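You operate a simulated robot arm through the tools that you are given. There is no shell and no other tool. Be economical: measure what you need, move in short steps, check, and stop when the job is done.

The job below is to be done with a simulated two-armed robot. You get a single attempt, and the scene is never put back.

JOB
On the flat end of the bench, fold the rag in half.

It is judged by the outcome, as a careful person would: the job done as asked, and still so three seconds after it is handed in. It fails if anything else is knocked over, pushed out of place, dropped, spilled or broken. Flat cloth is picked up by pressing the open fingertips on it (5 to 10 N) and closing them slowly along it; thin cloth reads only 2 to 8 mm in the jaws.

ROBOT AND FRAMES
Two 7-joint arms with two-finger parallel grippers on one trunk, on a base that drives. Base frame: it is fixed to the floor where the robot stands at the start and does not move with it; the origin is under the middle of the robot, x ahead of it, y to its left, z up. Readings come in mm, rad, newtons and seconds.
The left shoulder is at the start at [70, 163, 1145], the right one opposite. Places, roughly: flat end of the bench [700, 500, 900]. Payload 3.43 kg a hand.
The TCP of each hand is the grasp point between the finger pads, 34 mm short of the fingertips. In the tool frame z runs along the fingers and y along their closing line. Largest opening 128 mm; finger width 24, thickness 12; the body of the gripper, 48 by 130 mm, starts 96 mm behind the TCP.
Orientation is that of the tool frame in the base frame, as a unit quaternion [x, y, z, w]. With the fingers straight down and closing along the base's y, the tool's x points along the base's -x, its y along +y and its z along -z.

CONTROLS
- The arms move only by the tool servo_tool. It takes "left_deltas", "right_deltas" or both (then of equal length, played together; a hand with none holds still); each is text: rows parted by semicolons, each of 7 numbers parted by spaces: the shift along the tool's x, y, z in units of 30 mm (1.0 is 30 mm), then the turn, a rotation vector about the tool's x, y, z in units of 6 degrees (1.0 is 6 degrees), then the closure, from 0 (fully open) to 1 (shut). In form: dx dy dz wx wy wz gripper; .... A call has 1 to 8 rows; each row shifts and turns the commanded pose from where the row before left it, along the tool's axes as they then stand. A call with a number of a shift or a turn outside -1 to 1 is refused whole. A row lasts 0.2 s, in which the tool goes at most 50 mm and 0.15 rad; a call with a longer step from one row to the next is refused whole, and so is a gripper value outside its range. Where a pose cannot be reached the arm comes as near as it can. A force on the tool above 40 N (or 10 N above the force at the start of the call, whichever is more), or a blocked arm, ends the call early, and 0.2 s more pass. The fingers move at their own pace (about 153 mm/s each) and stop on an object; they squeeze with about 28 N. The grip force told is the motor's: it shows also when the fingers shut on nothing. Time passes only in rows, and 0.2 s behind the last, so rows that do not move let the fingers close. The reply holds the time, the measured pose of the TCP, the force on the tool along the base axes, the opening and the grip force, in the units named above and with some noise, with the torque about the TCP (base axes, N m) and any sound that the robot's microphone picked up, and new pictures: "pictures" is both (left out), scene, wrist or none (wrist: the cameras of the hands that moved).
- Cameras (640 x 400 px; columns grow to the right, rows downward): "scene" is now at [138.9, -1.8, 1379.1]; the picture's right is [-0.02, -1.00, 0.00], its down [-0.52, 0.01, -0.85] and it looks along [0.85, -0.01, -0.52] (base axes); focal length 214 px, centre (320, 200). "left" rides on the left gripper at [76, 11, -160] in its tool frame; the picture's right is [-0.15, 0.99, 0.00], its down [-0.88, -0.13, -0.46] and it looks along [-0.45, -0.07, 0.89] (tool axes); focal length 234 px, centre (320, 200). "right" rides on the right gripper at [76, -11, -160] in its tool frame; the picture's right is [0.15, 0.99, 0.00], its down [-0.88, 0.13, -0.46] and it looks along [-0.45, 0.07, 0.89] (tool axes); focal length 234 px, centre (320, 200). There is no depth. A picture from a camera that has moved, and an enlarged one, comes with that camera's place and axes in the base frame and with its lens.
- lift_body(by): slides the trunk up (or, below 0, down) by that many mm; the arms and the scene camera ride with it, the base frame stays. It gives what a move gives, with no picture.
- roll_base(legs): drives the robot by 1 to 6 legs, each [ahead, left, turn to the left] in mm, mm and rad, along the robot's own axes; the way and the turn of a leg run together, so that a leg with both is an arc; at most 1500 mm and 3.142 rad a leg. The arms and the cameras ride along, it lands a little off, and it stops where it bumps. It gives what a move gives, and a new picture of the scene camera.
- turn_head(pan, tilt): turns the head with the scene camera to pan (to the left, within 1.501 rad either way) and tilt (down, from -0.506 to 1.204), counted from straight ahead of the robot. It gives what a move gives, and a new picture of the scene camera.
- close_up(camera, box): a new picture of the part [left, top, right, bottom] of that camera's present view, enlarged. The clock stands still meanwhile.
- hand_in(): hands the job in; it is judged then, once.

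Work in short steps. Places have to be worked out from the pictures, the camera data and where the tool is seen: move nearer, look again, correct. Check each grasp and each placing, and mend what went wrong. You have 120 turns and 260 pictures in all, those below and enlarged ones among them. Open the grippers and draw the arms clear of the work before you hand the job in, unless the task says otherwise; then end with one line.

The tools are called after "Request:" as name(argument=value, ...) on one line, values as JSON. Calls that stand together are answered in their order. servo_tool: Moves the arms, as the interface text tells. Its arguments: {"type":"object","properties":{"left_deltas":{"type":"string"},"right_deltas":{"type":"string"},"pictures":{"type":"string","enum":["both","scene","wrist","none"]}},"required":[]} The other tools are called the same way: lift_body (by) slides the trunk up or down; roll_base (legs) drives the base; turn_head (pan, tilt) turns the head that bears the scene camera; close_up (camera, box) takes an enlarged picture of a part of a camera's view; hand_in () hands the job in.

At the start:

```text
time_s: 0.0
left_position: [456.5, 496.5, 1131.5]
left_tool_rot: [-0.001, 1.0, 0.0, -0.001]
left_ft_force: [-0.3, -0.1, 0.1]
left_ft_torque: [0.01, 0.01, -0.02]
left_width: 128.1
left_finger_force: 0.1
right_position: [713.4, 49.8, 1128.0]
right_tool_rot: [0.0, 1.0, 0.0, 0.0]
right_ft_force: [0.2, -0.4, -0.3]
right_ft_torque: [-0.03, 0.02, -0.01]
right_width: 127.7
right_finger_force: 0.0
trunk travel left (down, up): [-625.0, 315.0]
robot x, y, heading: [2.0, -1.8, -0.002]
head pan, tilt: [-0.016, 0.548]
```

scene: 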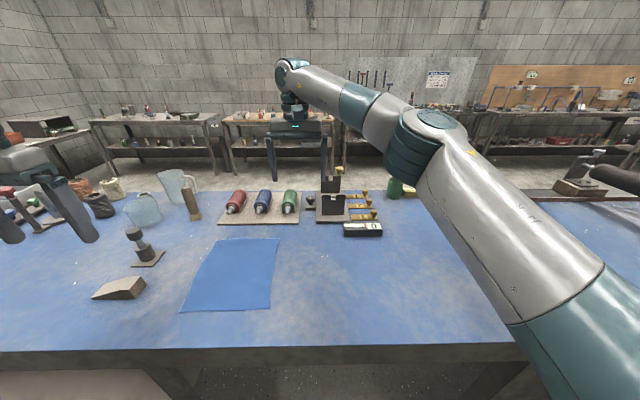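
right: 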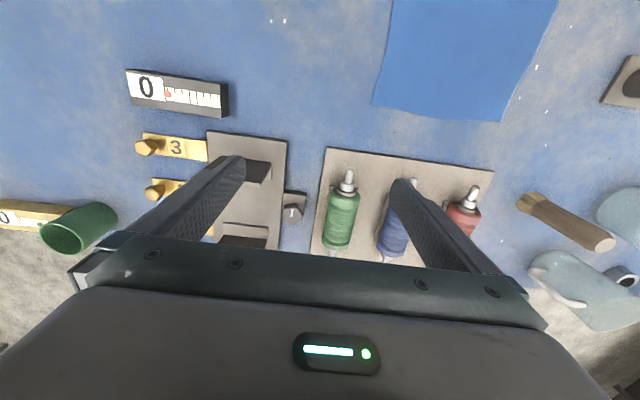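
left: 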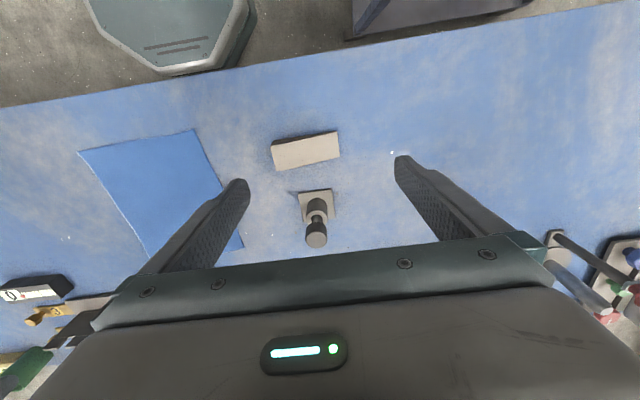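

The rag looks to lie at about x 453–715, y 125–390. I'll enlarge the rag to measure its corners.

Request:
close_up(camera="scene", box=[160, 210, 320, 330])

Request:
close_up(camera="left", box=[60, 110, 260, 270])

```text
3.33 times, centred on (240, 270) of scene
camera zoom: at [138.9, -1.8, 1379.1], right [-0.02, -1.0, 0.0], down [-0.52, 0.01, -0.85], along [0.85, -0.01, -0.52], focal length 715 px, centre (587, -33)
```

zoom: 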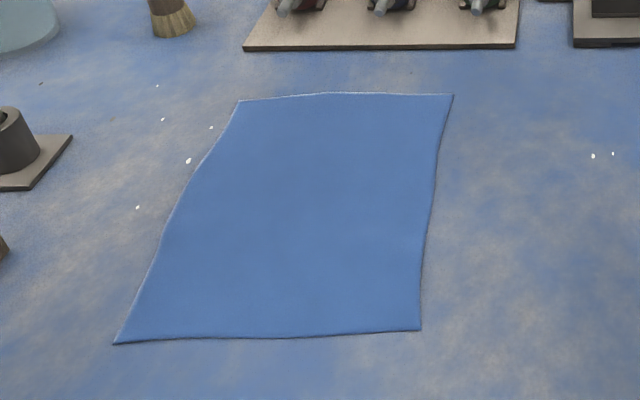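

```text
2.50 times, centred on (160, 190) of left
camera zoom: at [380.0, 507.8, 1292.1], right [0.15, 0.99, 0.0], down [0.88, -0.13, 0.46], along [0.45, -0.07, -0.89], focal length 585 px, centre (720, 225)
```

zoom: 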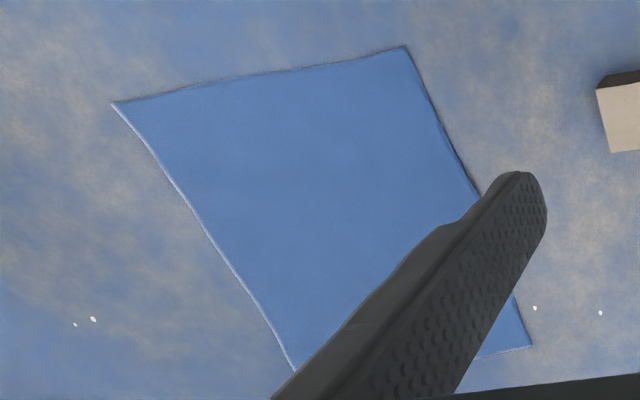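

The corners come out at about FL(712,356), FR(715,134), NR(455,121), NL(449,344), a rectangle of roughly 260 × 223. I plan to carry the near edge onto the far edge with both hands. A small move of the base to the left would help, so I'll look at the floor there first.

Request:
turn_head(pan=1.2, tilt=0.9)

```text
time_s: 1.4
left_position: [454.1, 496.2, 1131.9]
left_tool_rot: [0.0, 1.0, 0.0, -0.001]
left_ft_force: [-1.1, 0.2, -0.8]
left_ft_torque: [-0.03, 0.04, -0.01]
left_width: 128.1
left_finger_force: 0.0
right_position: [714.5, 51.2, 1128.1]
right_tool_rot: [0.0, 1.0, -0.001, -0.001]
right_ft_force: [0.0, -0.3, 0.0]
right_ft_torque: [0.02, 0.04, -0.01]
right_width: 128.1
right_finger_force: 0.0
trunk travel left (down, up): [-625.0, 315.0]
robot x, y, heading: [-0.7, -1.3, 0.003]
head pan, tilt: [1.201, 0.901]
camera scene: at [76.4, 70.1, 1349.6], right [0.93, -0.36, 0.0], down [-0.28, -0.73, -0.62], along [0.22, 0.58, -0.78], focal length 214 px, centre (320, 200)
```

scene: 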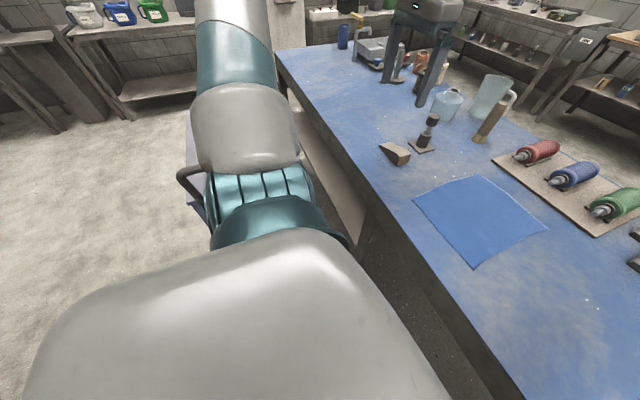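

The floor near the base is clear for a short move; a cart stands only from about y=650 on. I'll roll 120 mm left and turn the head back to the rag.

Request:
roll_base(legs=[[0, 120, 0]])

Request:
turn_head(pan=0.2, tilt=0.75)

```text
time_s: 2.6
left_position: [455.0, 613.1, 1133.3]
left_tool_rot: [0.0, 1.0, 0.001, 0.0]
left_ft_force: [0.3, -0.2, -0.5]
left_ft_torque: [-0.01, 0.03, 0.03]
left_width: 128.1
left_finger_force: 0.1
right_position: [713.1, 167.5, 1128.7]
right_tool_rot: [0.0, 1.0, 0.0, 0.0]
right_ft_force: [-0.2, -0.4, 0.1]
right_ft_torque: [-0.01, -0.03, 0.0]
right_width: 128.0
right_finger_force: 0.0
trunk travel left (down, up): [-625.0, 315.0]
robot x, y, heading: [-0.3, 118.4, 0.0]
head pan, tilt: [1.201, 0.901]
camera scene: at [76.3, 188.1, 1349.7], right [0.93, -0.36, 0.0], down [-0.28, -0.73, -0.62], along [0.22, 0.58, -0.78], focal length 214 px, centre (320, 200)
```

scene: 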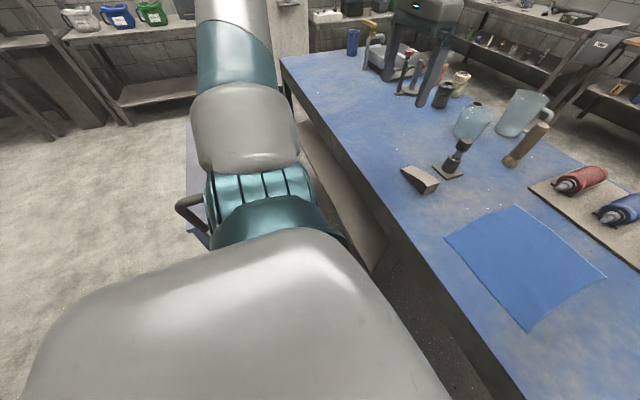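

```text
time_s: 3.9
left_position: [456.2, 614.5, 1133.8]
left_tool_rot: [0.0, 1.0, 0.0, 0.0]
left_ft_force: [-0.4, 0.3, 0.3]
left_ft_torque: [-0.01, -0.01, 0.02]
left_width: 128.4
left_finger_force: 0.1
right_position: [714.3, 168.5, 1127.4]
right_tool_rot: [0.0, 1.0, 0.0, 0.0]
right_ft_force: [-0.4, -0.3, 0.2]
right_ft_torque: [-0.01, 0.02, 0.01]
right_width: 128.0
right_finger_force: 0.0
trunk travel left (down, up): [-625.0, 315.0]
robot x, y, heading: [1.4, 118.0, -0.005]
head pan, tilt: [0.201, 0.75]
camera scene: at [130.3, 135.0, 1361.5], right [0.2, -0.98, 0.0], down [-0.67, -0.14, -0.73], along [0.72, 0.15, -0.68], focal length 214 px, centre (320, 200)
```

scene: 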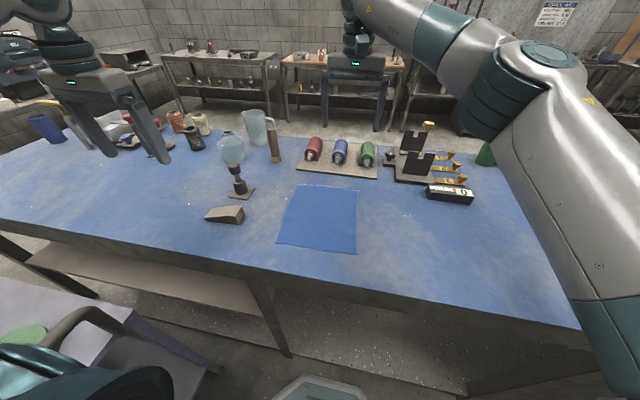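

The way is clear. I'll bring both hands over the near edge, staying high, with the jaws part closed.

Request:
servo_tool(left_deltas="-0.1 -1 0 0 0 0 0.65;-0.1 -1 0 0 0 0 0.65;-0.1 -1 0 0 0 0 0.65;-0.1 -1 0 0 0 0 0.65;-0.1 -1 0 0 0 0 0.65;-0.1 -1 0 0 0 0 0.65;-0.1 -1 0 0 0 0 0.65;-0.1 -1 0 0 0 0 0.65", right_deltas="0.97 -0.1 0 0 0 0 0.65;0.97 -0.1 0 0 0 0 0.65;0.97 -0.1 0 0 0 0 0.65;0.97 -0.1 0 0 0 0 0.65;0.97 -0.1 0 0 0 0 0.65;0.97 -0.1 0 0 0 0 0.65;0.97 -0.1 0 0 0 0 0.65;0.97 -0.1 0 0 0 0 0.65", pictures="scene")

Request:
servo_tool(left_deltas="0 0 0 0 0 1 0.65;0 0 0 0 0 1 0.65;0 0 0 0 0 1 0.65;0 0 0 0 0 1 0.65;0 0 0 0 0 1 0.65;0 0 0 0 0 1 0.65;0 0 0 0 0 1 0.65;0 0 0 0 0 1 0.65", right_deltas="0 0 0 0 0 -1 0.65;0 0 0 0 0 -1 0.65;0 0 0 0 0 -1 0.65;0 0 0 0 0 -1 0.65;0 0 0 0 0 -1 0.65;0 0 0 0 0 -1 0.65;0 0 0 0 0 -1 0.65;0 0 0 0 0 -1 0.65", pictures="scene")

```text
time_s: 5.7
left_position: [480.5, 373.3, 1131.4]
left_tool_rot: [0.0, 1.0, 0.001, 0.0]
left_ft_force: [-0.4, 0.2, -0.7]
left_ft_torque: [0.0, 0.01, 0.0]
left_width: 44.8
left_finger_force: 0.1
right_position: [481.5, 143.3, 1127.7]
right_tool_rot: [0.001, 1.0, 0.001, -0.001]
right_ft_force: [0.3, 0.8, 0.6]
right_ft_torque: [0.04, -0.02, 0.01]
right_width: 44.6
right_finger_force: 0.1
trunk travel left (down, up): [-625.0, 315.0]
robot x, y, heading: [0.6, 116.5, 0.0]
head pan, tilt: [0.201, 0.75]
camera scene: at [130.2, 133.1, 1361.5], right [0.2, -0.98, 0.0], down [-0.67, -0.13, -0.73], along [0.72, 0.15, -0.68], focal length 214 px, centre (320, 200)
```

scene: 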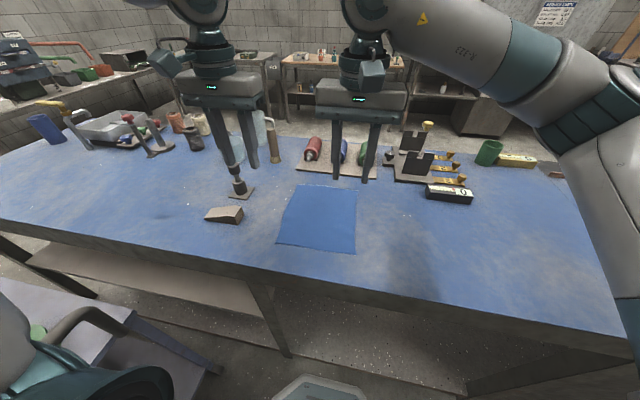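

```text
time_s: 7.5
left_position: [480.3, 373.7, 1132.1]
left_tool_rot: [0.408, 0.913, -0.001, 0.0]
left_ft_force: [-0.5, 0.3, 0.2]
left_ft_torque: [0.0, 0.0, 0.02]
left_width: 45.0
left_finger_force: 0.0
right_position: [481.1, 144.7, 1127.5]
right_tool_rot: [-0.408, 0.913, 0.0, 0.001]
right_ft_force: [0.2, -0.3, -0.4]
right_ft_torque: [0.0, 0.04, -0.01]
right_width: 44.9
right_finger_force: 0.0
trunk travel left (down, up): [-625.0, 315.0]
robot x, y, heading: [3.2, 117.0, 0.004]
head pan, tilt: [0.201, 0.75]
camera scene: at [130.3, 134.8, 1361.5], right [0.2, -0.98, 0.0], down [-0.67, -0.14, -0.73], along [0.72, 0.15, -0.68], focal length 214 px, centre (320, 200)
```

scene: 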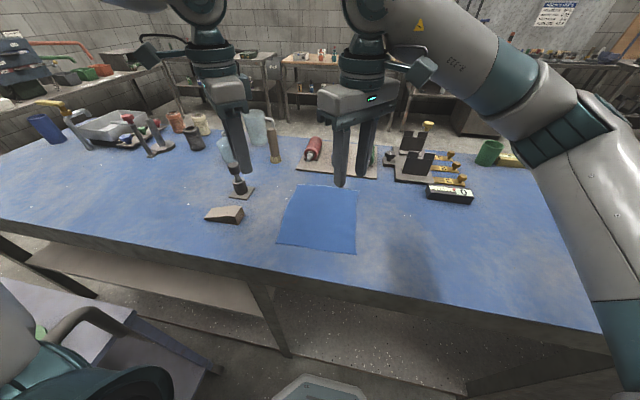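

Rotation goes well; finishing the 90° turn.

Request:
servo_tool(left_deltas="0 0 0 0 0 1 0.65;0 0 0 0 0 1 0.65;0 0 0 0 0 1 0.65;0 0 0 0 0 1 0.65;0 0 0 0 0 1 0.65;0 0 0 0 0 1 0.65;0 0 0 0 0 1 0.65;-0.6 0 1 0 0 0 0.65", right_deltas="0 0 0 0 0 -1 0.65;0 0 0 0 0 -1 0.65;0 0 0 0 0 -1 0.65;0 0 0 0 0 -1 0.65;0 0 0 0 0 -1 0.65;0 0 0 0 0 -1 0.65;0 0 0 0 0 -1 0.65;0 0 1 0 0 0 0.65", pictures="none")

Request:
servo_tool(left_deltas="-0.6 0 1 0 0 0 0.65;-0.4 0 1 0 0 0 0.65;0 0 1 0 0 0 0.65;0 0 1 0 0 0 0.65", right_deltas="0 0 1 0 0 0 0.65;0 0 1 0 0 0 0.65;0 0 1 0 0 0 0.65;0 0 1 0 0 0 0.65")

```text
time_s: 9.3
left_position: [482.5, 355.6, 1101.2]
left_tool_rot: [0.707, 0.707, 0.0, -0.001]
left_ft_force: [0.8, -0.9, -0.4]
left_ft_torque: [0.04, 0.05, -0.02]
left_width: 45.0
left_finger_force: 0.0
right_position: [483.4, 144.5, 1097.9]
right_tool_rot: [-0.707, 0.707, 0.002, 0.0]
right_ft_force: [-0.5, -0.4, 0.2]
right_ft_torque: [0.04, 0.07, 0.04]
right_width: 44.9
right_finger_force: 0.1
trunk travel left (down, up): [-625.0, 315.0]
robot x, y, heading: [-1.5, 122.9, 0.0]
head pan, tilt: [0.201, 0.75]
```

```text
time_s: 10.3
left_position: [482.1, 325.0, 980.3]
left_tool_rot: [0.707, 0.707, 0.0, -0.001]
left_ft_force: [0.4, 0.7, 0.7]
left_ft_torque: [-0.02, 0.0, -0.02]
left_width: 44.8
left_finger_force: 0.0
right_position: [482.0, 145.8, 977.2]
right_tool_rot: [0.707, -0.707, 0.0, 0.0]
right_ft_force: [0.1, -0.4, -0.6]
right_ft_torque: [-0.01, 0.02, 0.0]
right_width: 45.0
right_finger_force: 0.0
trunk travel left (down, up): [-625.0, 315.0]
robot x, y, heading: [-2.8, 119.8, -0.002]
head pan, tilt: [0.201, 0.75]
camera scene: at [132.3, 134.4, 1361.4], right [0.2, -0.98, 0.0], down [-0.67, -0.14, -0.73], along [0.72, 0.15, -0.68], focal length 214 px, centre (320, 200)
camera right: at [493.9, 69.2, 1137.0], right [-0.99, -0.15, 0.0], down [-0.13, 0.88, 0.46], along [-0.07, 0.45, -0.89], focal length 234 px, centre (320, 200)
camera left: at [492.9, 402.3, 1140.3], right [0.99, -0.15, 0.0], down [-0.13, -0.88, 0.46], along [-0.07, -0.45, -0.89], focal length 234 px, centre (320, 200)
```

scene: 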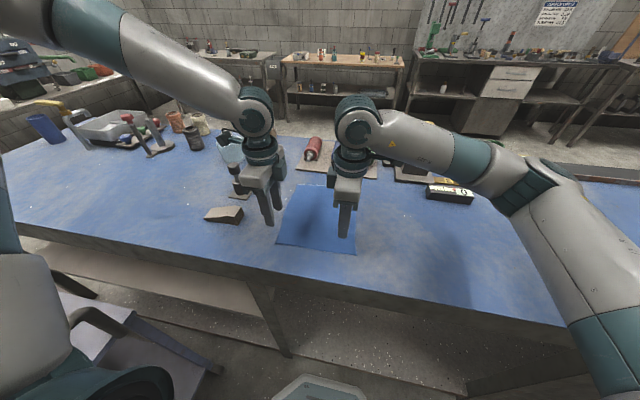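
right: 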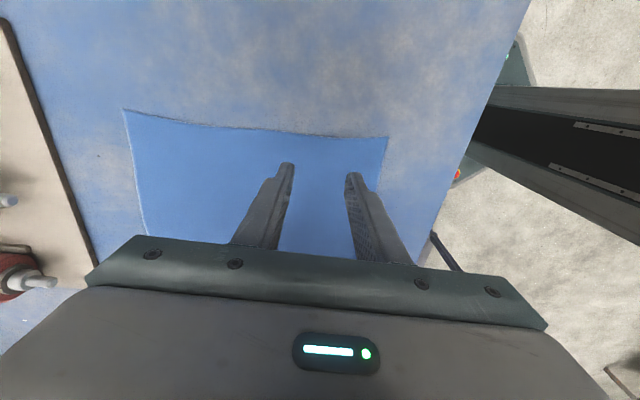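
left: 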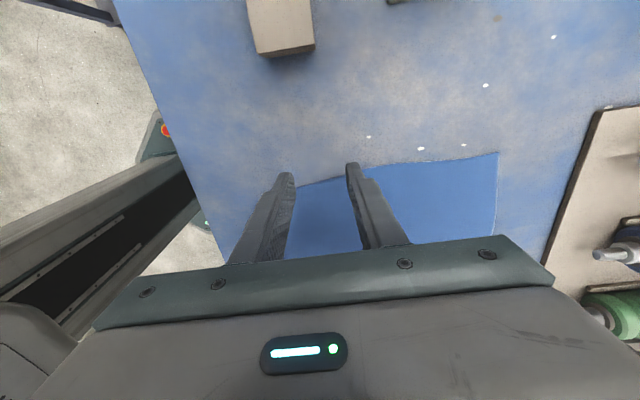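

Comparing the views from the head camera and the wrist cameras, the rag lies at z≈924, not 870, so the fingertips are only about 22 mm above it. Corrected corners: FL(651,318), FR(654,120), NR(421,108), NL(416,307). I'll move over the near corners at the same height.

Request:
servo_tool(left_deltas="-0.55 -0.48 0 0 0 0 0.72;-0.55 -0.48 0 0 0 0 0.72;0 0 0 0 0 0 0.72", right_deltas="0.35 0.48 0 0 0 0 0.72;0.35 0.48 0 0 0 0 0.72;0 0 0 0 0 0 0.72")

```text
time_s: 11.1
left_position: [450.5, 293.9, 982.5]
left_tool_rot: [0.707, 0.707, 0.0, 0.0]
left_ft_force: [1.2, 0.2, 0.3]
left_ft_torque: [0.01, -0.02, 0.03]
left_width: 35.8
left_finger_force: 0.2
right_position: [451.5, 124.2, 978.6]
right_tool_rot: [-0.706, 0.708, 0.0, 0.0]
right_ft_force: [-1.0, 0.4, -1.1]
right_ft_torque: [0.01, -0.02, 0.03]
right_width: 36.0
right_finger_force: 0.1
trunk travel left (down, up): [-625.0, 315.0]
robot x, y, heading: [-0.5, 120.7, -0.005]
head pan, tilt: [0.201, 0.75]
camera scene: at [130.1, 135.1, 1361.5], right [0.2, -0.98, 0.0], down [-0.67, -0.14, -0.73], along [0.72, 0.15, -0.68], focal length 214 px, centre (320, 200)
camera right: at [463.2, 48.2, 1138.1], right [-0.99, -0.15, 0.0], down [-0.13, 0.88, 0.46], along [-0.07, 0.45, -0.89], focal length 234 px, centre (320, 200)
camera left: at [462.2, 370.3, 1141.5], right [0.99, -0.15, 0.0], down [-0.13, -0.88, 0.46], along [-0.07, -0.45, -0.89], focal length 234 px, centre (320, 200)
```

scene: 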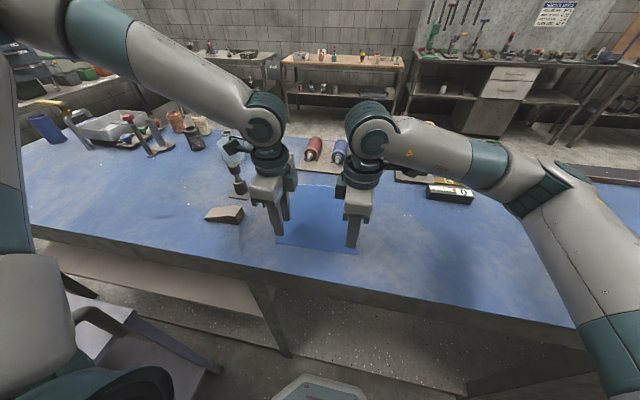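
right: 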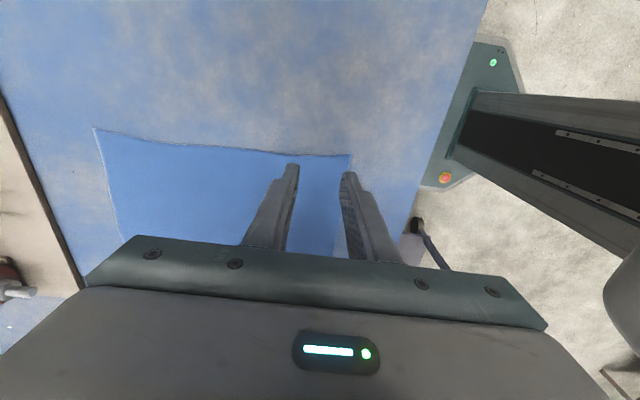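
left: 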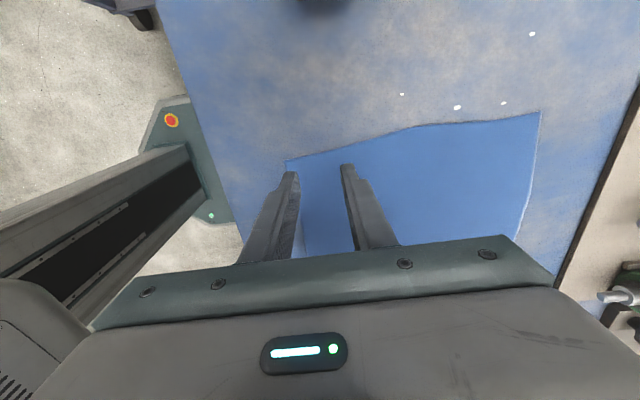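

The near corners are at about (425,105) and (420,308). I'll shift 6 mm inward and descend gently, close to the cloth.

Request:
servo_tool(left_deltas="0 0.2 0.2 0 0 0 0.72;0 0 0.2 0 0 0 0.72;0 0 0.15 0 0 0 0.72", right_deltas="0 -0.2 0.15 0 0 0 0.72;0 0 0.15 0 0 0 0.72;0 0 0.1 0 0 0 0.72")

```text
time_s: 11.9
left_position: [457.2, 293.4, 964.9]
left_tool_rot: [0.707, 0.707, -0.001, 0.0]
left_ft_force: [-0.6, 0.8, 0.9]
left_ft_torque: [-0.04, 0.01, 0.0]
left_width: 36.0
left_finger_force: 0.1
right_position: [458.4, 123.4, 966.2]
right_tool_rot: [-0.706, 0.708, 0.0, 0.0]
right_ft_force: [0.4, 0.7, 0.2]
right_ft_torque: [0.01, -0.01, -0.01]
right_width: 36.0
right_finger_force: 0.0
trunk travel left (down, up): [-625.0, 315.0]
robot x, y, heading: [1.7, 115.6, 0.002]
head pan, tilt: [0.201, 0.75]
camera scene: at [130.5, 134.6, 1361.5], right [0.2, -0.98, 0.0], down [-0.67, -0.14, -0.73], along [0.72, 0.15, -0.68], focal length 214 px, centre (320, 200)
camera right: at [469.9, 48.0, 1125.7], right [-0.99, -0.15, 0.0], down [-0.13, 0.88, 0.46], along [-0.07, 0.45, -0.89], focal length 234 px, centre (320, 200)
camera left: at [468.7, 369.9, 1125.5], right [0.99, -0.15, 0.0], down [-0.13, -0.88, 0.46], along [-0.07, -0.45, -0.89], focal length 234 px, centre (320, 200)
```

scene: 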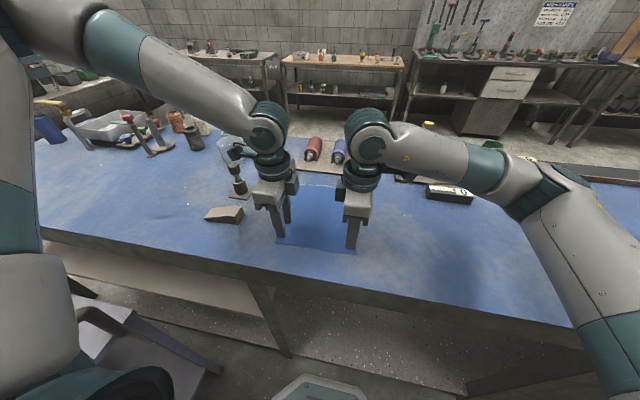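
right: 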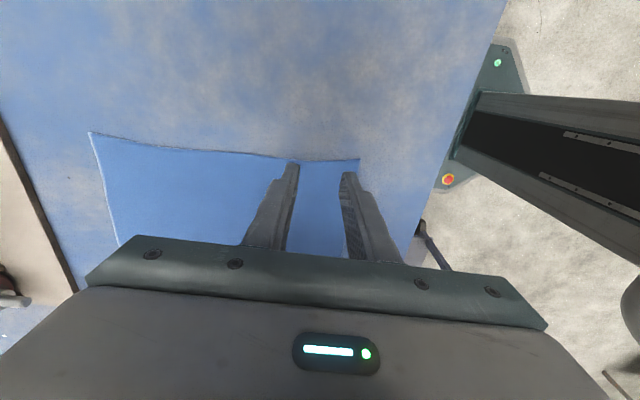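
left: 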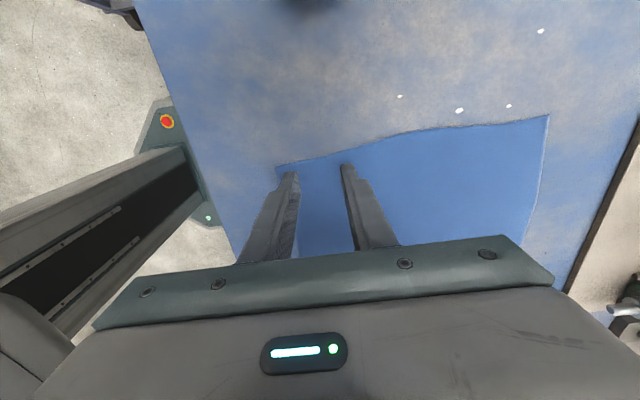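

Tips are at about z=931. I'll lower in 2 mm steps until force is felt.

Request:
servo_tool(left_deltas="0 0 0.1 0 0 0 0.72;0 0 0.1 0 0 0 0.72;0 0 0 0 0 0 0.72", right_deltas="0 0 0.1 0 0 0 0.72;0 0 0.1 0 0 0 0.72;0 0 0 0 0 0 0.72", pictures="none")

Request:
servo_tool(left_deltas="0 0 0.07 0 0 0 0.72;0 0 0 0 0 0 0.72", right_deltas="0 0 0.07 0 0 0 0.72;0 0 0 0 0 0 0.72", pictures="none")

```text
time_s: 12.7
left_position: [457.8, 292.8, 959.8]
left_tool_rot: [0.707, 0.707, 0.0, 0.0]
left_ft_force: [0.4, 0.7, -0.4]
left_ft_torque: [-0.03, -0.01, 0.02]
left_width: 36.0
left_finger_force: 0.1
right_position: [459.8, 125.0, 960.1]
right_tool_rot: [-0.706, 0.708, 0.0, 0.0]
right_ft_force: [0.0, 0.2, 0.1]
right_ft_torque: [-0.01, -0.01, -0.02]
right_width: 35.9
right_finger_force: 0.1
trunk travel left (down, up): [-625.0, 315.0]
robot x, y, heading: [0.9, 119.9, -0.001]
head pan, tilt: [0.201, 0.75]
```

```text
time_s: 13.3
left_position: [457.4, 292.7, 957.1]
left_tool_rot: [0.707, 0.707, 0.001, 0.0]
left_ft_force: [-0.6, 0.4, 0.0]
left_ft_torque: [0.0, -0.02, 0.0]
left_width: 35.8
left_finger_force: 0.1
right_position: [458.1, 124.3, 957.3]
right_tool_rot: [-0.706, 0.708, 0.0, 0.0]
right_ft_force: [-0.5, 0.1, -0.5]
right_ft_torque: [-0.02, 0.01, 0.01]
right_width: 35.9
right_finger_force: 0.1
trunk travel left (down, up): [-625.0, 315.0]
robot x, y, heading: [-4.2, 119.7, -0.003]
head pan, tilt: [0.201, 0.75]
```

Still no contact with the tips at z≈923; going on down.

Request:
servo_tool(left_deltas="0 0 0.07 0 0 0 0.72;0 0 0.07 0 0 0 0.72;0 0 0 0 0 0 0.72", right_deltas="0 0 0.07 0 0 0 0.72;0 0 0.07 0 0 0 0.72;0 0 0 0 0 0 0.72")

```text
time_s: 14.1
left_position: [457.4, 292.9, 955.4]
left_tool_rot: [0.706, 0.708, 0.002, 0.002]
left_ft_force: [3.7, 4.8, 25.6]
left_ft_torque: [0.13, 0.36, -0.08]
left_width: 35.2
left_finger_force: 0.1
right_position: [456.7, 124.1, 956.3]
right_tool_rot: [-0.707, 0.708, -0.001, 0.002]
right_ft_force: [3.5, 0.4, 12.3]
right_ft_torque: [-0.03, 0.03, -0.02]
right_width: 35.0
right_finger_force: 0.1
trunk travel left (down, up): [-625.0, 315.0]
robot x, y, heading: [0.6, 119.0, -0.001]
head pan, tilt: [0.201, 0.75]
camera scene: at [128.1, 134.5, 1362.3], right [0.2, -0.98, 0.0], down [-0.67, -0.14, -0.73], along [0.72, 0.15, -0.68], focal length 214 px, centre (320, 200)
camera right: at [468.2, 48.0, 1115.2], right [-0.99, -0.15, 0.0], down [-0.13, 0.88, 0.46], along [-0.06, 0.45, -0.89], focal length 234 px, centre (320, 200)
camera left: at [467.4, 369.4, 1115.9], right [0.99, -0.15, 0.01], down [-0.13, -0.88, 0.46], along [-0.06, -0.45, -0.89], focal length 234 px, centre (320, 200)
```

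scene: 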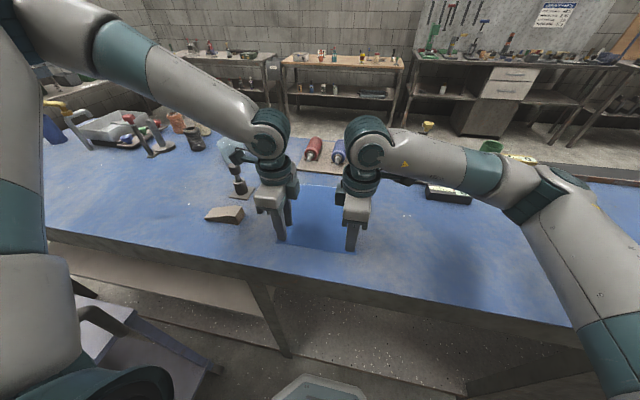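
right: 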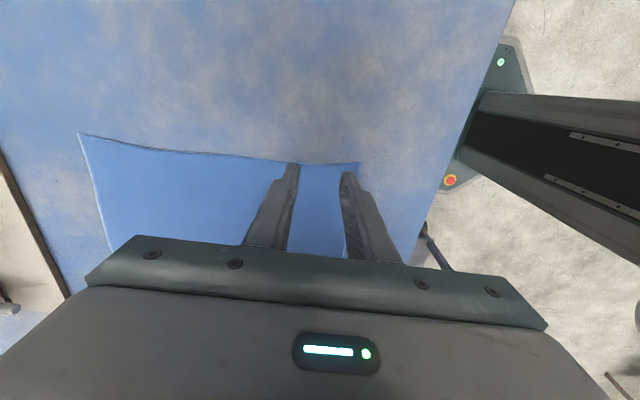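
left: 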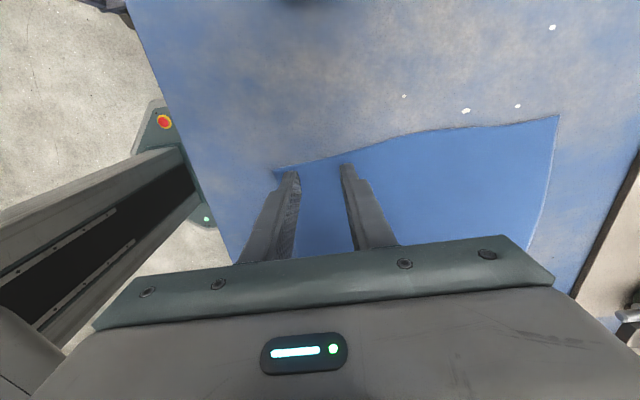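

Contact: 26 N on the left, 12 N on the right. I'll ease the left by about 1.6 mm and the right slightly, to reach 5–10 N.

Request:
servo_tool(left_deltas="0 0 -0.055 0 0 0 0.72;0 0 0 0 0 0 0.72", right_deltas="0 0 -0.015 0 0 0 0.72;0 0 0 0 0 0 0.72", pictures="none")

```text
time_s: 14.7
left_position: [455.4, 292.5, 955.9]
left_tool_rot: [0.707, 0.707, 0.001, 0.0]
left_ft_force: [4.2, 2.6, 19.1]
left_ft_torque: [0.01, 0.03, -0.02]
left_width: 34.9
left_finger_force: 0.1
right_position: [456.6, 124.5, 955.5]
right_tool_rot: [-0.706, 0.708, 0.0, 0.002]
right_ft_force: [1.2, 0.7, 19.1]
right_ft_torque: [0.05, 0.12, -0.01]
right_width: 35.1
right_finger_force: 0.1
trunk travel left (down, up): [-625.0, 315.0]
robot x, y, heading: [-3.5, 121.2, 0.007]
head pan, tilt: [0.201, 0.75]
```

Still 19 N each; easing both by 1 mm.

Request:
servo_tool(left_deltas="0 0 -0.035 0 0 0 0.72;0 0 0 0 0 0 0.72", right_deltas="0 0 -0.035 0 0 0 0.72;0 0 0 0 0 0 0.72", pictures="none")

```text
time_s: 15.3
left_position: [456.7, 293.5, 955.7]
left_tool_rot: [0.707, 0.708, 0.0, 0.0]
left_ft_force: [1.3, -1.0, 11.2]
left_ft_torque: [-0.04, -0.02, -0.01]
left_width: 35.0
left_finger_force: 0.0
right_position: [456.2, 124.6, 955.7]
right_tool_rot: [0.707, -0.707, 0.0, 0.0]
right_ft_force: [1.4, 1.8, 11.0]
right_ft_torque: [0.13, -0.02, 0.02]
right_width: 35.3
right_finger_force: 0.0
trunk travel left (down, up): [-625.0, 315.0]
robot x, y, heading: [3.2, 116.1, 0.003]
head pan, tilt: [0.201, 0.75]
```

About 11 N; easing a hair more and closing slowly.

Request:
servo_tool(left_deltas="0 0 -0.01 0 0 0 0.76;0 0 0 0 0 0 0.80;0 0 0 0 0 0 0.84;0 0 0 0 0 0 0.88;0 0 0 0 0 0 0.92;0 0 0 0 0 0 0.96;0 0 0 0 0 0 1;0 0 0 0 0 0 1", right_deltas="0 0 -0.01 0 0 0 0.76;0 0 0 0 0 0 0.80;0 0 0 0 0 0 0.84;0 0 0 0 0 0 0.88;0 0 0 0 0 0 0.92;0 0 0 0 0 0 0.96;0 0 0 0 0 0 1;0 0 0 0 0 0 1")

```text
time_s: 17.1
left_position: [457.0, 293.7, 955.6]
left_tool_rot: [0.707, 0.707, -0.001, 0.0]
left_ft_force: [-0.8, -0.2, 0.7]
left_ft_torque: [0.03, -0.01, 0.0]
left_width: 1.8
left_finger_force: 27.7
right_position: [456.0, 123.6, 955.9]
right_tool_rot: [-0.706, 0.708, 0.0, 0.0]
right_ft_force: [-0.6, -0.2, 6.5]
right_ft_torque: [0.02, -0.01, 0.0]
right_width: 2.2
right_finger_force: 27.9
trunk travel left (down, up): [-625.0, 315.0]
robot x, y, heading: [-1.4, 121.9, -0.003]
head pan, tilt: [0.201, 0.75]
camera scene: at [129.6, 134.6, 1361.6], right [0.2, -0.98, 0.0], down [-0.67, -0.14, -0.73], along [0.72, 0.15, -0.68], focal length 214 px, centre (320, 200)
camera right: at [469.2, 48.0, 1115.3], right [-0.99, -0.15, 0.0], down [-0.13, 0.88, 0.46], along [-0.07, 0.45, -0.89], focal length 234 px, centre (320, 200)
camera left: at [468.2, 369.6, 1116.4], right [0.99, -0.15, 0.0], down [-0.13, -0.88, 0.46], along [-0.07, -0.45, -0.89], focal length 234 px, centre (320, 200)
```

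scene: 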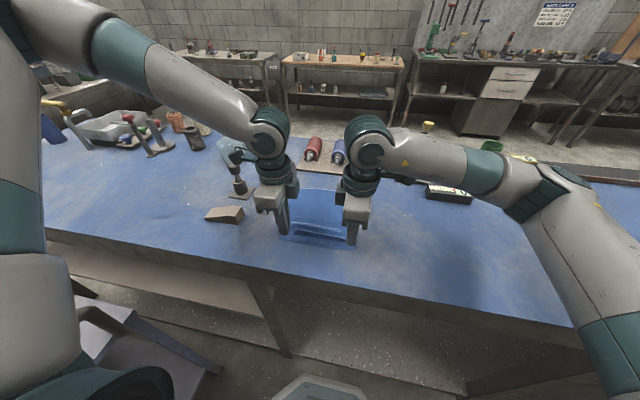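
right: 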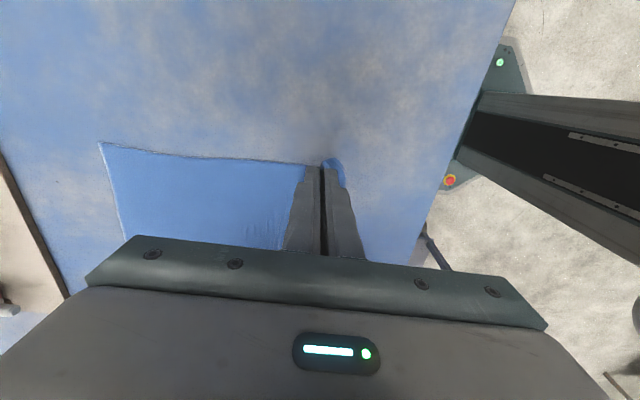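
left: 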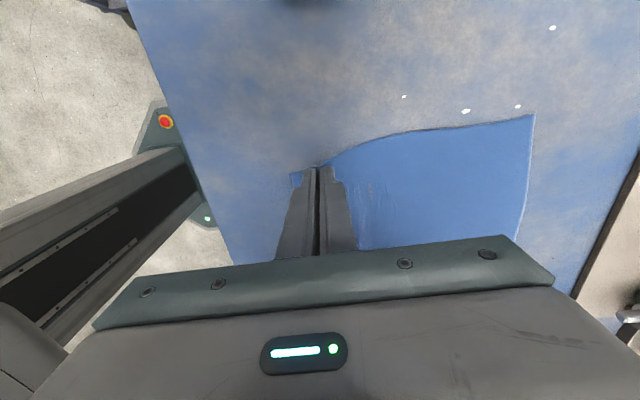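

Both jaws read about 2 mm with a ridge of cloth between them. I'll lift 60 mm and look.

Request:
servo_tool(left_deltas="0 0 -0.5 0 0 0 1;0 0 -0.5 0 0 0 1;0 0.3 -0.5 0 0 0 1;0 0.3 -0.5 0 0 0 1", right_deltas="0 0 -0.5 0 0 0 1;0 0 -0.5 0 0 0 1;0 -0.3 -0.5 0 0 0 1;0 -0.3 -0.5 0 0 0 1")

```text
time_s: 18.1
left_position: [474.4, 293.3, 1017.5]
left_tool_rot: [0.707, 0.707, 0.001, 0.002]
left_ft_force: [-0.6, -1.0, -0.5]
left_ft_torque: [0.0, 0.0, -0.01]
left_width: 1.9
left_finger_force: 28.7
right_position: [475.9, 123.0, 1014.5]
right_tool_rot: [-0.707, 0.707, 0.001, 0.0]
right_ft_force: [0.4, 0.6, 0.2]
right_ft_torque: [0.03, -0.07, -0.03]
right_width: 2.2
right_finger_force: 28.2
trunk travel left (down, up): [-625.0, 315.0]
robot x, y, heading: [0.6, 118.3, -0.0]
head pan, tilt: [0.201, 0.75]
camera scene: at [129.8, 134.6, 1361.5], right [0.2, -0.98, 0.0], down [-0.67, -0.14, -0.73], along [0.72, 0.15, -0.68], focal length 214 px, centre (320, 200)
camera right: at [487.7, 48.2, 1175.3], right [-0.99, -0.15, 0.0], down [-0.13, 0.88, 0.46], along [-0.07, 0.45, -0.89], focal length 234 px, centre (320, 200)
camera left: at [486.1, 369.8, 1176.9], right [0.99, -0.15, 0.0], down [-0.13, -0.88, 0.46], along [-0.07, -0.45, -0.89], focal length 234 px, centre (320, 200)
```

scene: 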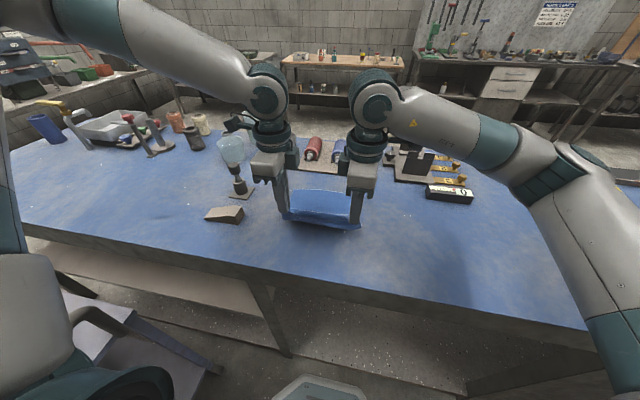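
right: 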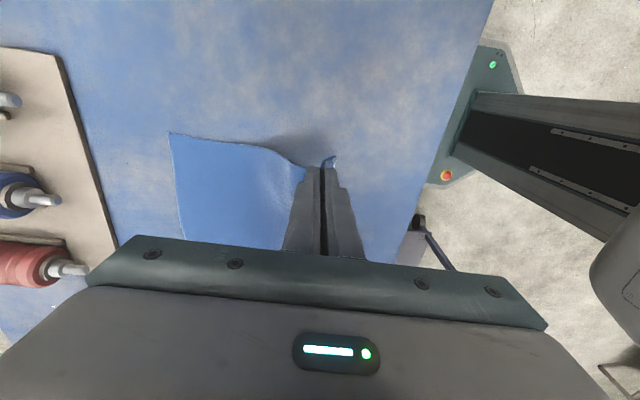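
left: 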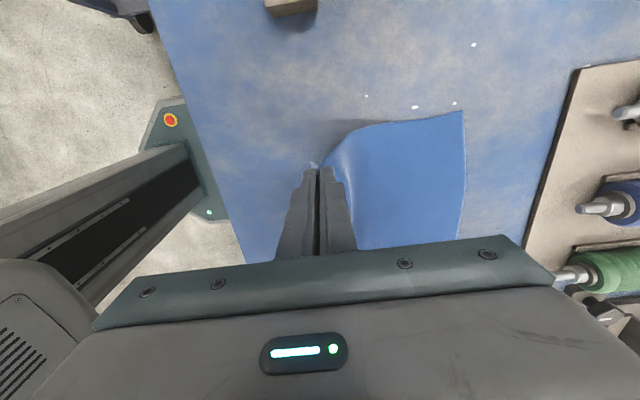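

Both corners are held, but the grip leaves a flap of about 35 mm beyond the fingers, which would fold back as a hem. I'll set the edge down again, opening the jaws along the cloth to flatten it, and re-grip right at the edge.

Request:
servo_tool(left_deltas="0 -0.3 0.5 0 0 0 1;0 -0.3 0.5 0 0 0 1;0 0 0.5 0 0 0 1;0 0 0.48 0 0 0 1;0 0 0 0 0 0 1", right_deltas="0 0.3 0.5 0 0 0 1;0 0.3 0.5 0 0 0 1;0 0 0.5 0 0 0 1;0 0 0.48 0 0 0 1;0 0 0 0 0 0 1", pictures="none")

Request:
servo_tool(left_deltas="0 0 0 0 0 0 0.96;0 0 0 0 0 0 0.92;0 0 0 0 0 0 0.88;0 0 0 0 0 0 0.84;0 0 0 0 0 0 0.8;0 0 0 0 0 0 0.76;0 0 0 0 0 0 0.72;0 0 0 0 0 0 0.68", right_deltas="0 0 0 0 0 0 0.96;0 0 0 0 0 0 0.92;0 0 0 0 0 0 0.88;0 0 0 0 0 0 0.84;0 0 0 0 0 0 0.8;0 0 0 0 0 0 0.76;0 0 0 0 0 0 0.72;0 0 0 0 0 0 0.68", pictures="both")

```text
time_s: 19.3
left_position: [456.9, 293.1, 955.1]
left_tool_rot: [0.707, 0.707, -0.001, 0.0]
left_ft_force: [-0.2, -0.3, 0.0]
left_ft_torque: [-0.01, 0.02, -0.04]
left_width: 2.1
left_finger_force: 28.0
right_position: [458.0, 122.4, 956.3]
right_tool_rot: [-0.707, 0.707, 0.0, 0.0]
right_ft_force: [0.8, 0.1, 1.8]
right_ft_torque: [-0.01, 0.03, 0.01]
right_width: 2.3
right_finger_force: 27.9
trunk travel left (down, up): [-625.0, 315.0]
robot x, y, heading: [-0.3, 122.4, 0.001]
head pan, tilt: [0.201, 0.75]
```

```text
time_s: 21.1
left_position: [457.0, 293.0, 957.1]
left_tool_rot: [0.707, 0.707, 0.0, 0.0]
left_ft_force: [0.1, -0.2, 0.5]
left_ft_torque: [-0.01, -0.01, -0.02]
left_width: 40.9
left_finger_force: 0.1
right_position: [458.3, 123.7, 955.7]
right_tool_rot: [-0.707, 0.707, 0.0, -0.001]
right_ft_force: [0.2, -0.4, 0.9]
right_ft_torque: [-0.02, 0.02, 0.02]
right_width: 40.4
right_finger_force: 0.1
trunk travel left (down, up): [-625.0, 315.0]
robot x, y, heading: [-1.4, 120.6, 0.001]
head pan, tilt: [0.201, 0.75]
camera scene: at [130.2, 134.6, 1361.5], right [0.2, -0.98, 0.0], down [-0.67, -0.14, -0.73], along [0.72, 0.15, -0.68], focal length 214 px, centre (320, 200)
camera right: at [469.6, 48.0, 1115.6], right [-0.99, -0.15, 0.0], down [-0.13, 0.88, 0.46], along [-0.07, 0.45, -0.89], focal length 234 px, centre (320, 200)
camera left: at [469.0, 369.6, 1116.7], right [0.99, -0.15, 0.0], down [-0.13, -0.88, 0.46], along [-0.07, -0.45, -0.89], focal length 234 px, centre (320, 200)
```

scene: 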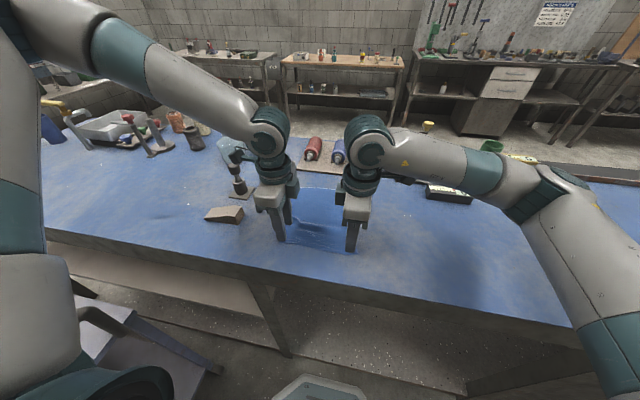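
right: 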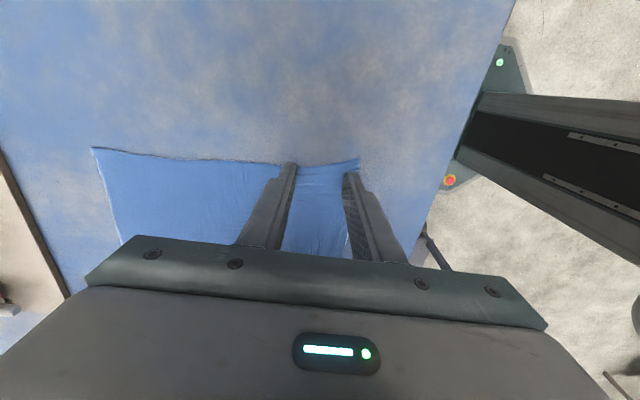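
left: 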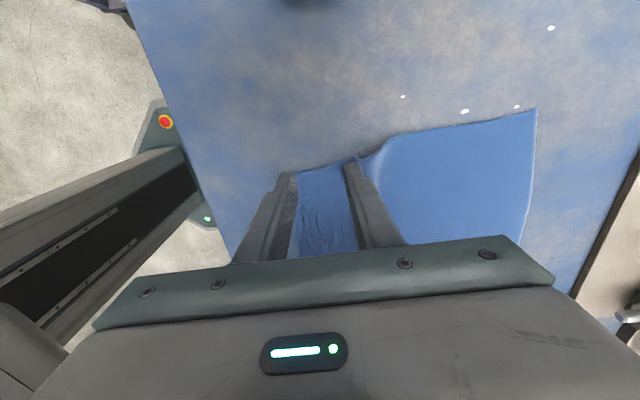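

The cloth is released. I'll lift a little and back the hands off toward the robot to see the near edge.

Request:
servo_tool(left_deltas="0 0 -0.5 0 0 0 0.72;0.5 0 -0.5 0 0 0 0.72;0.5 -0.5 0 0 0 0 0.72;0.5 -0.5 0 0 0 0 0.72", right_deltas="0 0 -0.5 0 0 0 0.72;0.5 0 -0.5 0 0 0 0.72;0.5 0.5 0 0 0 0 0.72;0.5 0.5 0 0 0 0 0.72")

Request:
close_up(camera="scene", box=[240, 160, 400, 260])

```text
time_s: 22.1
left_position: [426.4, 338.6, 986.4]
left_tool_rot: [0.707, 0.707, 0.0, 0.0]
left_ft_force: [0.0, -0.1, 0.4]
left_ft_torque: [-0.02, 0.02, -0.01]
left_width: 35.7
left_finger_force: 0.2
right_position: [426.7, 79.3, 985.7]
right_tool_rot: [0.707, -0.707, 0.001, -0.001]
right_ft_force: [0.4, 0.4, 0.7]
right_ft_torque: [-0.02, -0.02, -0.01]
right_width: 36.0
right_finger_force: 0.1
trunk travel left (down, up): [-625.0, 315.0]
robot x, y, heading: [-0.2, 120.6, 0.004]
head pan, tilt: [0.201, 0.75]
camera scene: at [128.9, 134.5, 1361.7], right [0.2, -0.98, 0.0], down [-0.67, -0.14, -0.73], along [0.72, 0.15, -0.68], focal length 214 px, centre (320, 200)
camera right: at [438.8, 3.6, 1145.7], right [-0.99, -0.15, 0.0], down [-0.13, 0.88, 0.46], along [-0.07, 0.45, -0.89], focal length 234 px, centre (320, 200)
camera left: at [437.3, 414.3, 1147.3], right [0.99, -0.15, 0.0], down [-0.13, -0.88, 0.46], along [-0.07, -0.45, -0.89], focal length 234 px, centre (320, 200)
```

scene: 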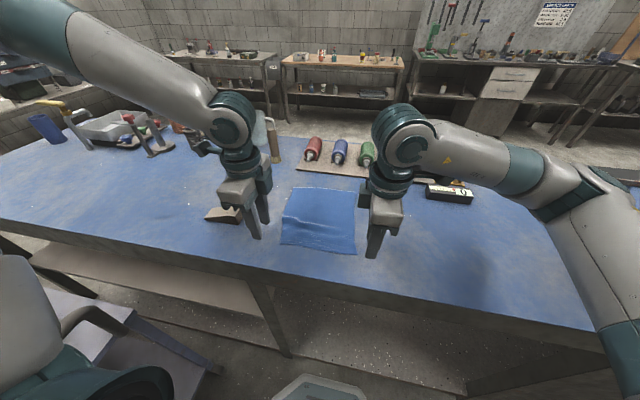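
right: 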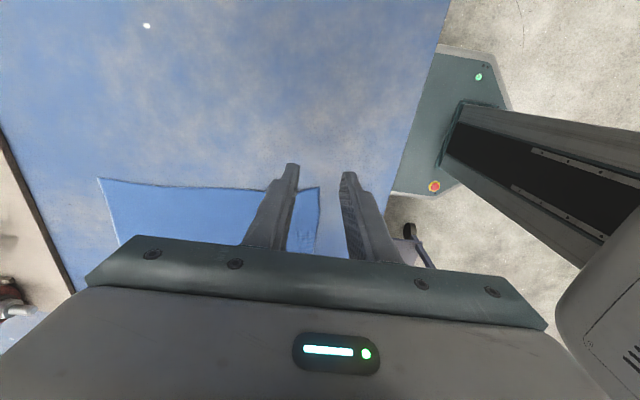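
left: 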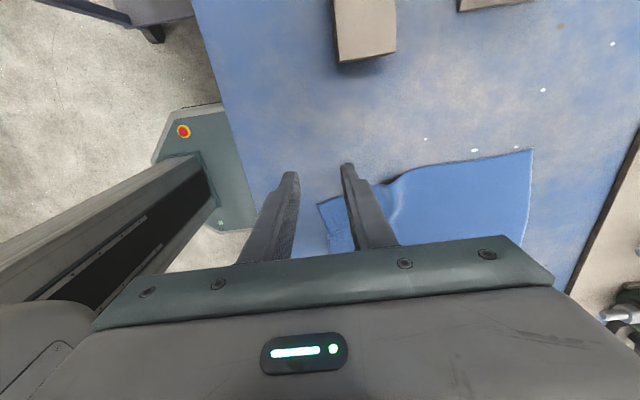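

```text
4.00 times, centred on (320, 210) of scene
camera zoom: at [128.9, 134.5, 1361.7], right [0.2, -0.98, 0.0], down [-0.67, -0.14, -0.73], along [0.72, 0.15, -0.68], focal length 858 px, centre (320, 160)
```

zoom: 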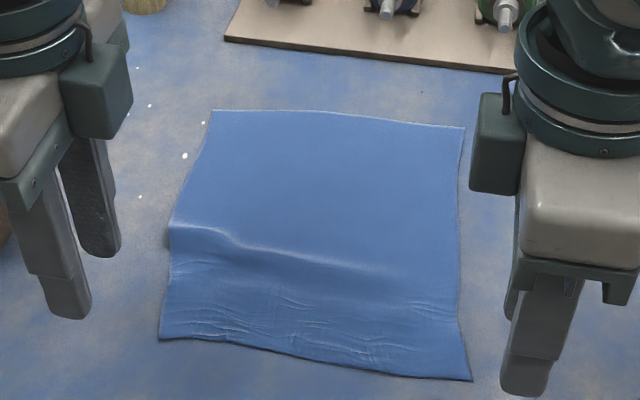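

The rag is nearly flat again, with near corners at NL(416,297) and NR(424,102). This time I'll set the outer finger just at the raw edge with a narrow gap of about 26 mm.

Request:
servo_tool(left_deltas="-0.65 0.22 0 0 0 0 0.797;-0.6 0 0 0 0 0 0.797;-0.6 0 0.4 0 0 0 0.797;0 0 0.4 0 0 0 0.797;0 0 0 0 0 0 0.797", right_deltas="-0.42 -0.44 0 0 0 0 0.797;-0.4 0 0 0 0 0 0.797;-0.4 0 0.4 0 0 0 0.797;0 0 0.4 0 0 0 0.797;0 0 0 0 0 0 0.797")

Request:
close_up(camera="right", box=[260, 130, 380, 205])

Request:
close_up(camera="left", box=[260, 130, 380, 205])

```text
time_s: 23.3
left_position: [432.9, 282.7, 963.4]
left_tool_rot: [0.707, 0.707, 0.0, 0.0]
left_ft_force: [-0.2, 0.0, -0.1]
left_ft_torque: [0.0, 0.03, 0.0]
left_width: 25.8
left_finger_force: 0.0
right_position: [441.5, 116.3, 961.5]
right_tool_rot: [-0.707, 0.707, 0.0, 0.0]
right_ft_force: [-1.0, 0.2, 0.3]
right_ft_torque: [0.02, -0.02, 0.01]
right_width: 26.1
right_finger_force: 0.1
trunk travel left (down, up): [-625.0, 315.0]
robot x, y, heading: [2.9, 120.3, 0.0]
head pan, tilt: [0.201, 0.75]
camera scene: at [130.1, 134.9, 1361.6], right [0.2, -0.98, 0.0], down [-0.67, -0.14, -0.73], along [0.72, 0.15, -0.68], focal length 214 px, centre (320, 200)
camera right: at [452.9, 40.2, 1121.8], right [-0.99, -0.15, 0.0], down [-0.13, 0.88, 0.46], along [-0.07, 0.45, -0.89], focal length 234 px, centre (320, 200)
camera left: at [444.5, 359.7, 1123.0], right [0.99, -0.15, 0.0], down [-0.13, -0.88, 0.46], along [-0.07, -0.45, -0.89], focal length 234 px, centre (320, 200)
```

scene: 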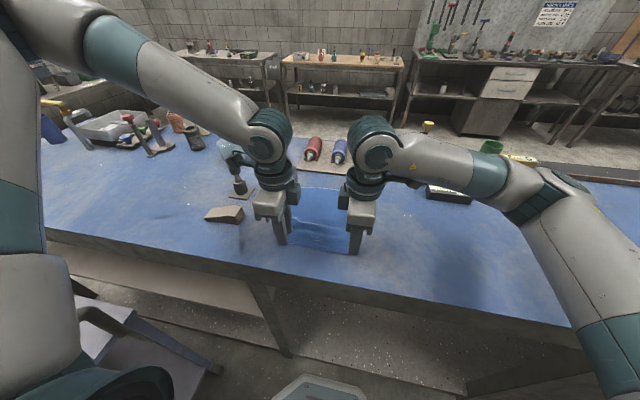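
right: 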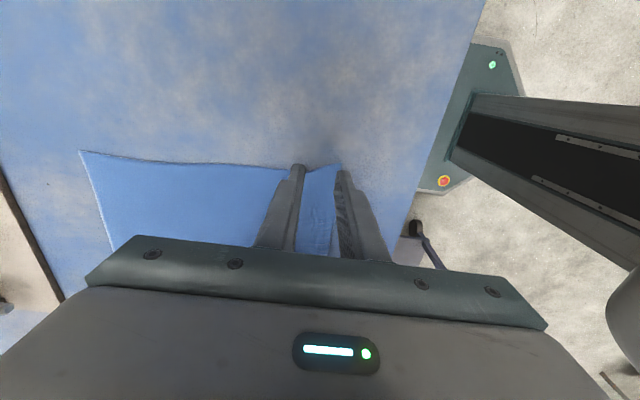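
left: 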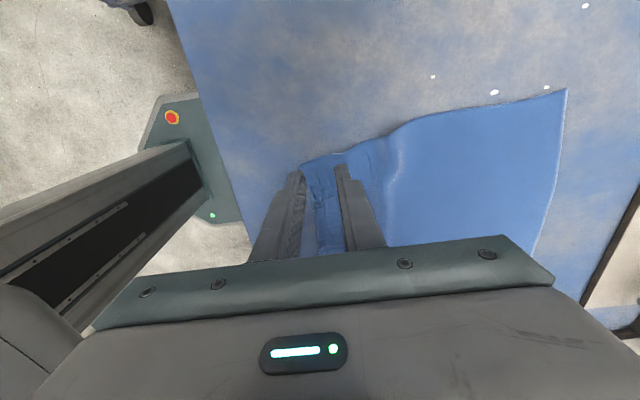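

```text
5.33 times, centred on (320, 168) of right
camera zoom: at [452.9, 40.2, 1121.8], right [-0.99, -0.15, 0.0], down [-0.13, 0.88, 0.46], along [-0.07, 0.45, -0.89], focal length 1249 px, centre (320, 373)
```

zoom: 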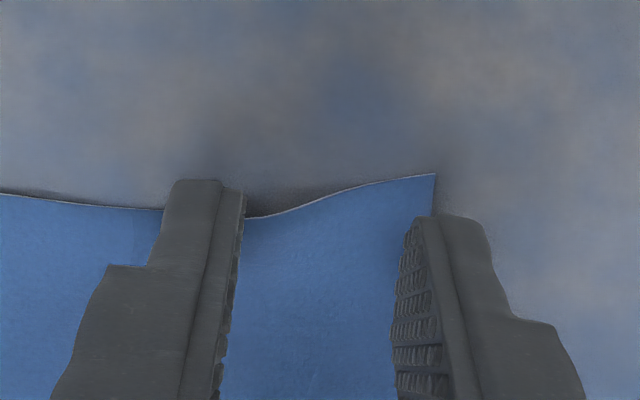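

```text
5.33 times, centred on (320, 168) of left
camera zoom: at [444.5, 359.7, 1123.0], right [0.99, -0.15, 0.0], down [-0.13, -0.88, 0.46], along [-0.07, -0.45, -0.89], focal length 1249 px, centre (320, 373)
```

zoom: 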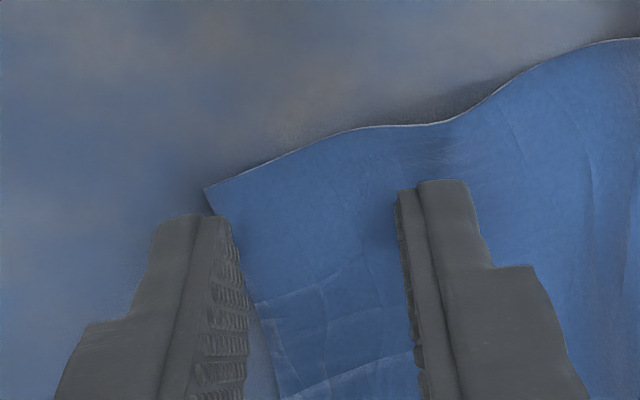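

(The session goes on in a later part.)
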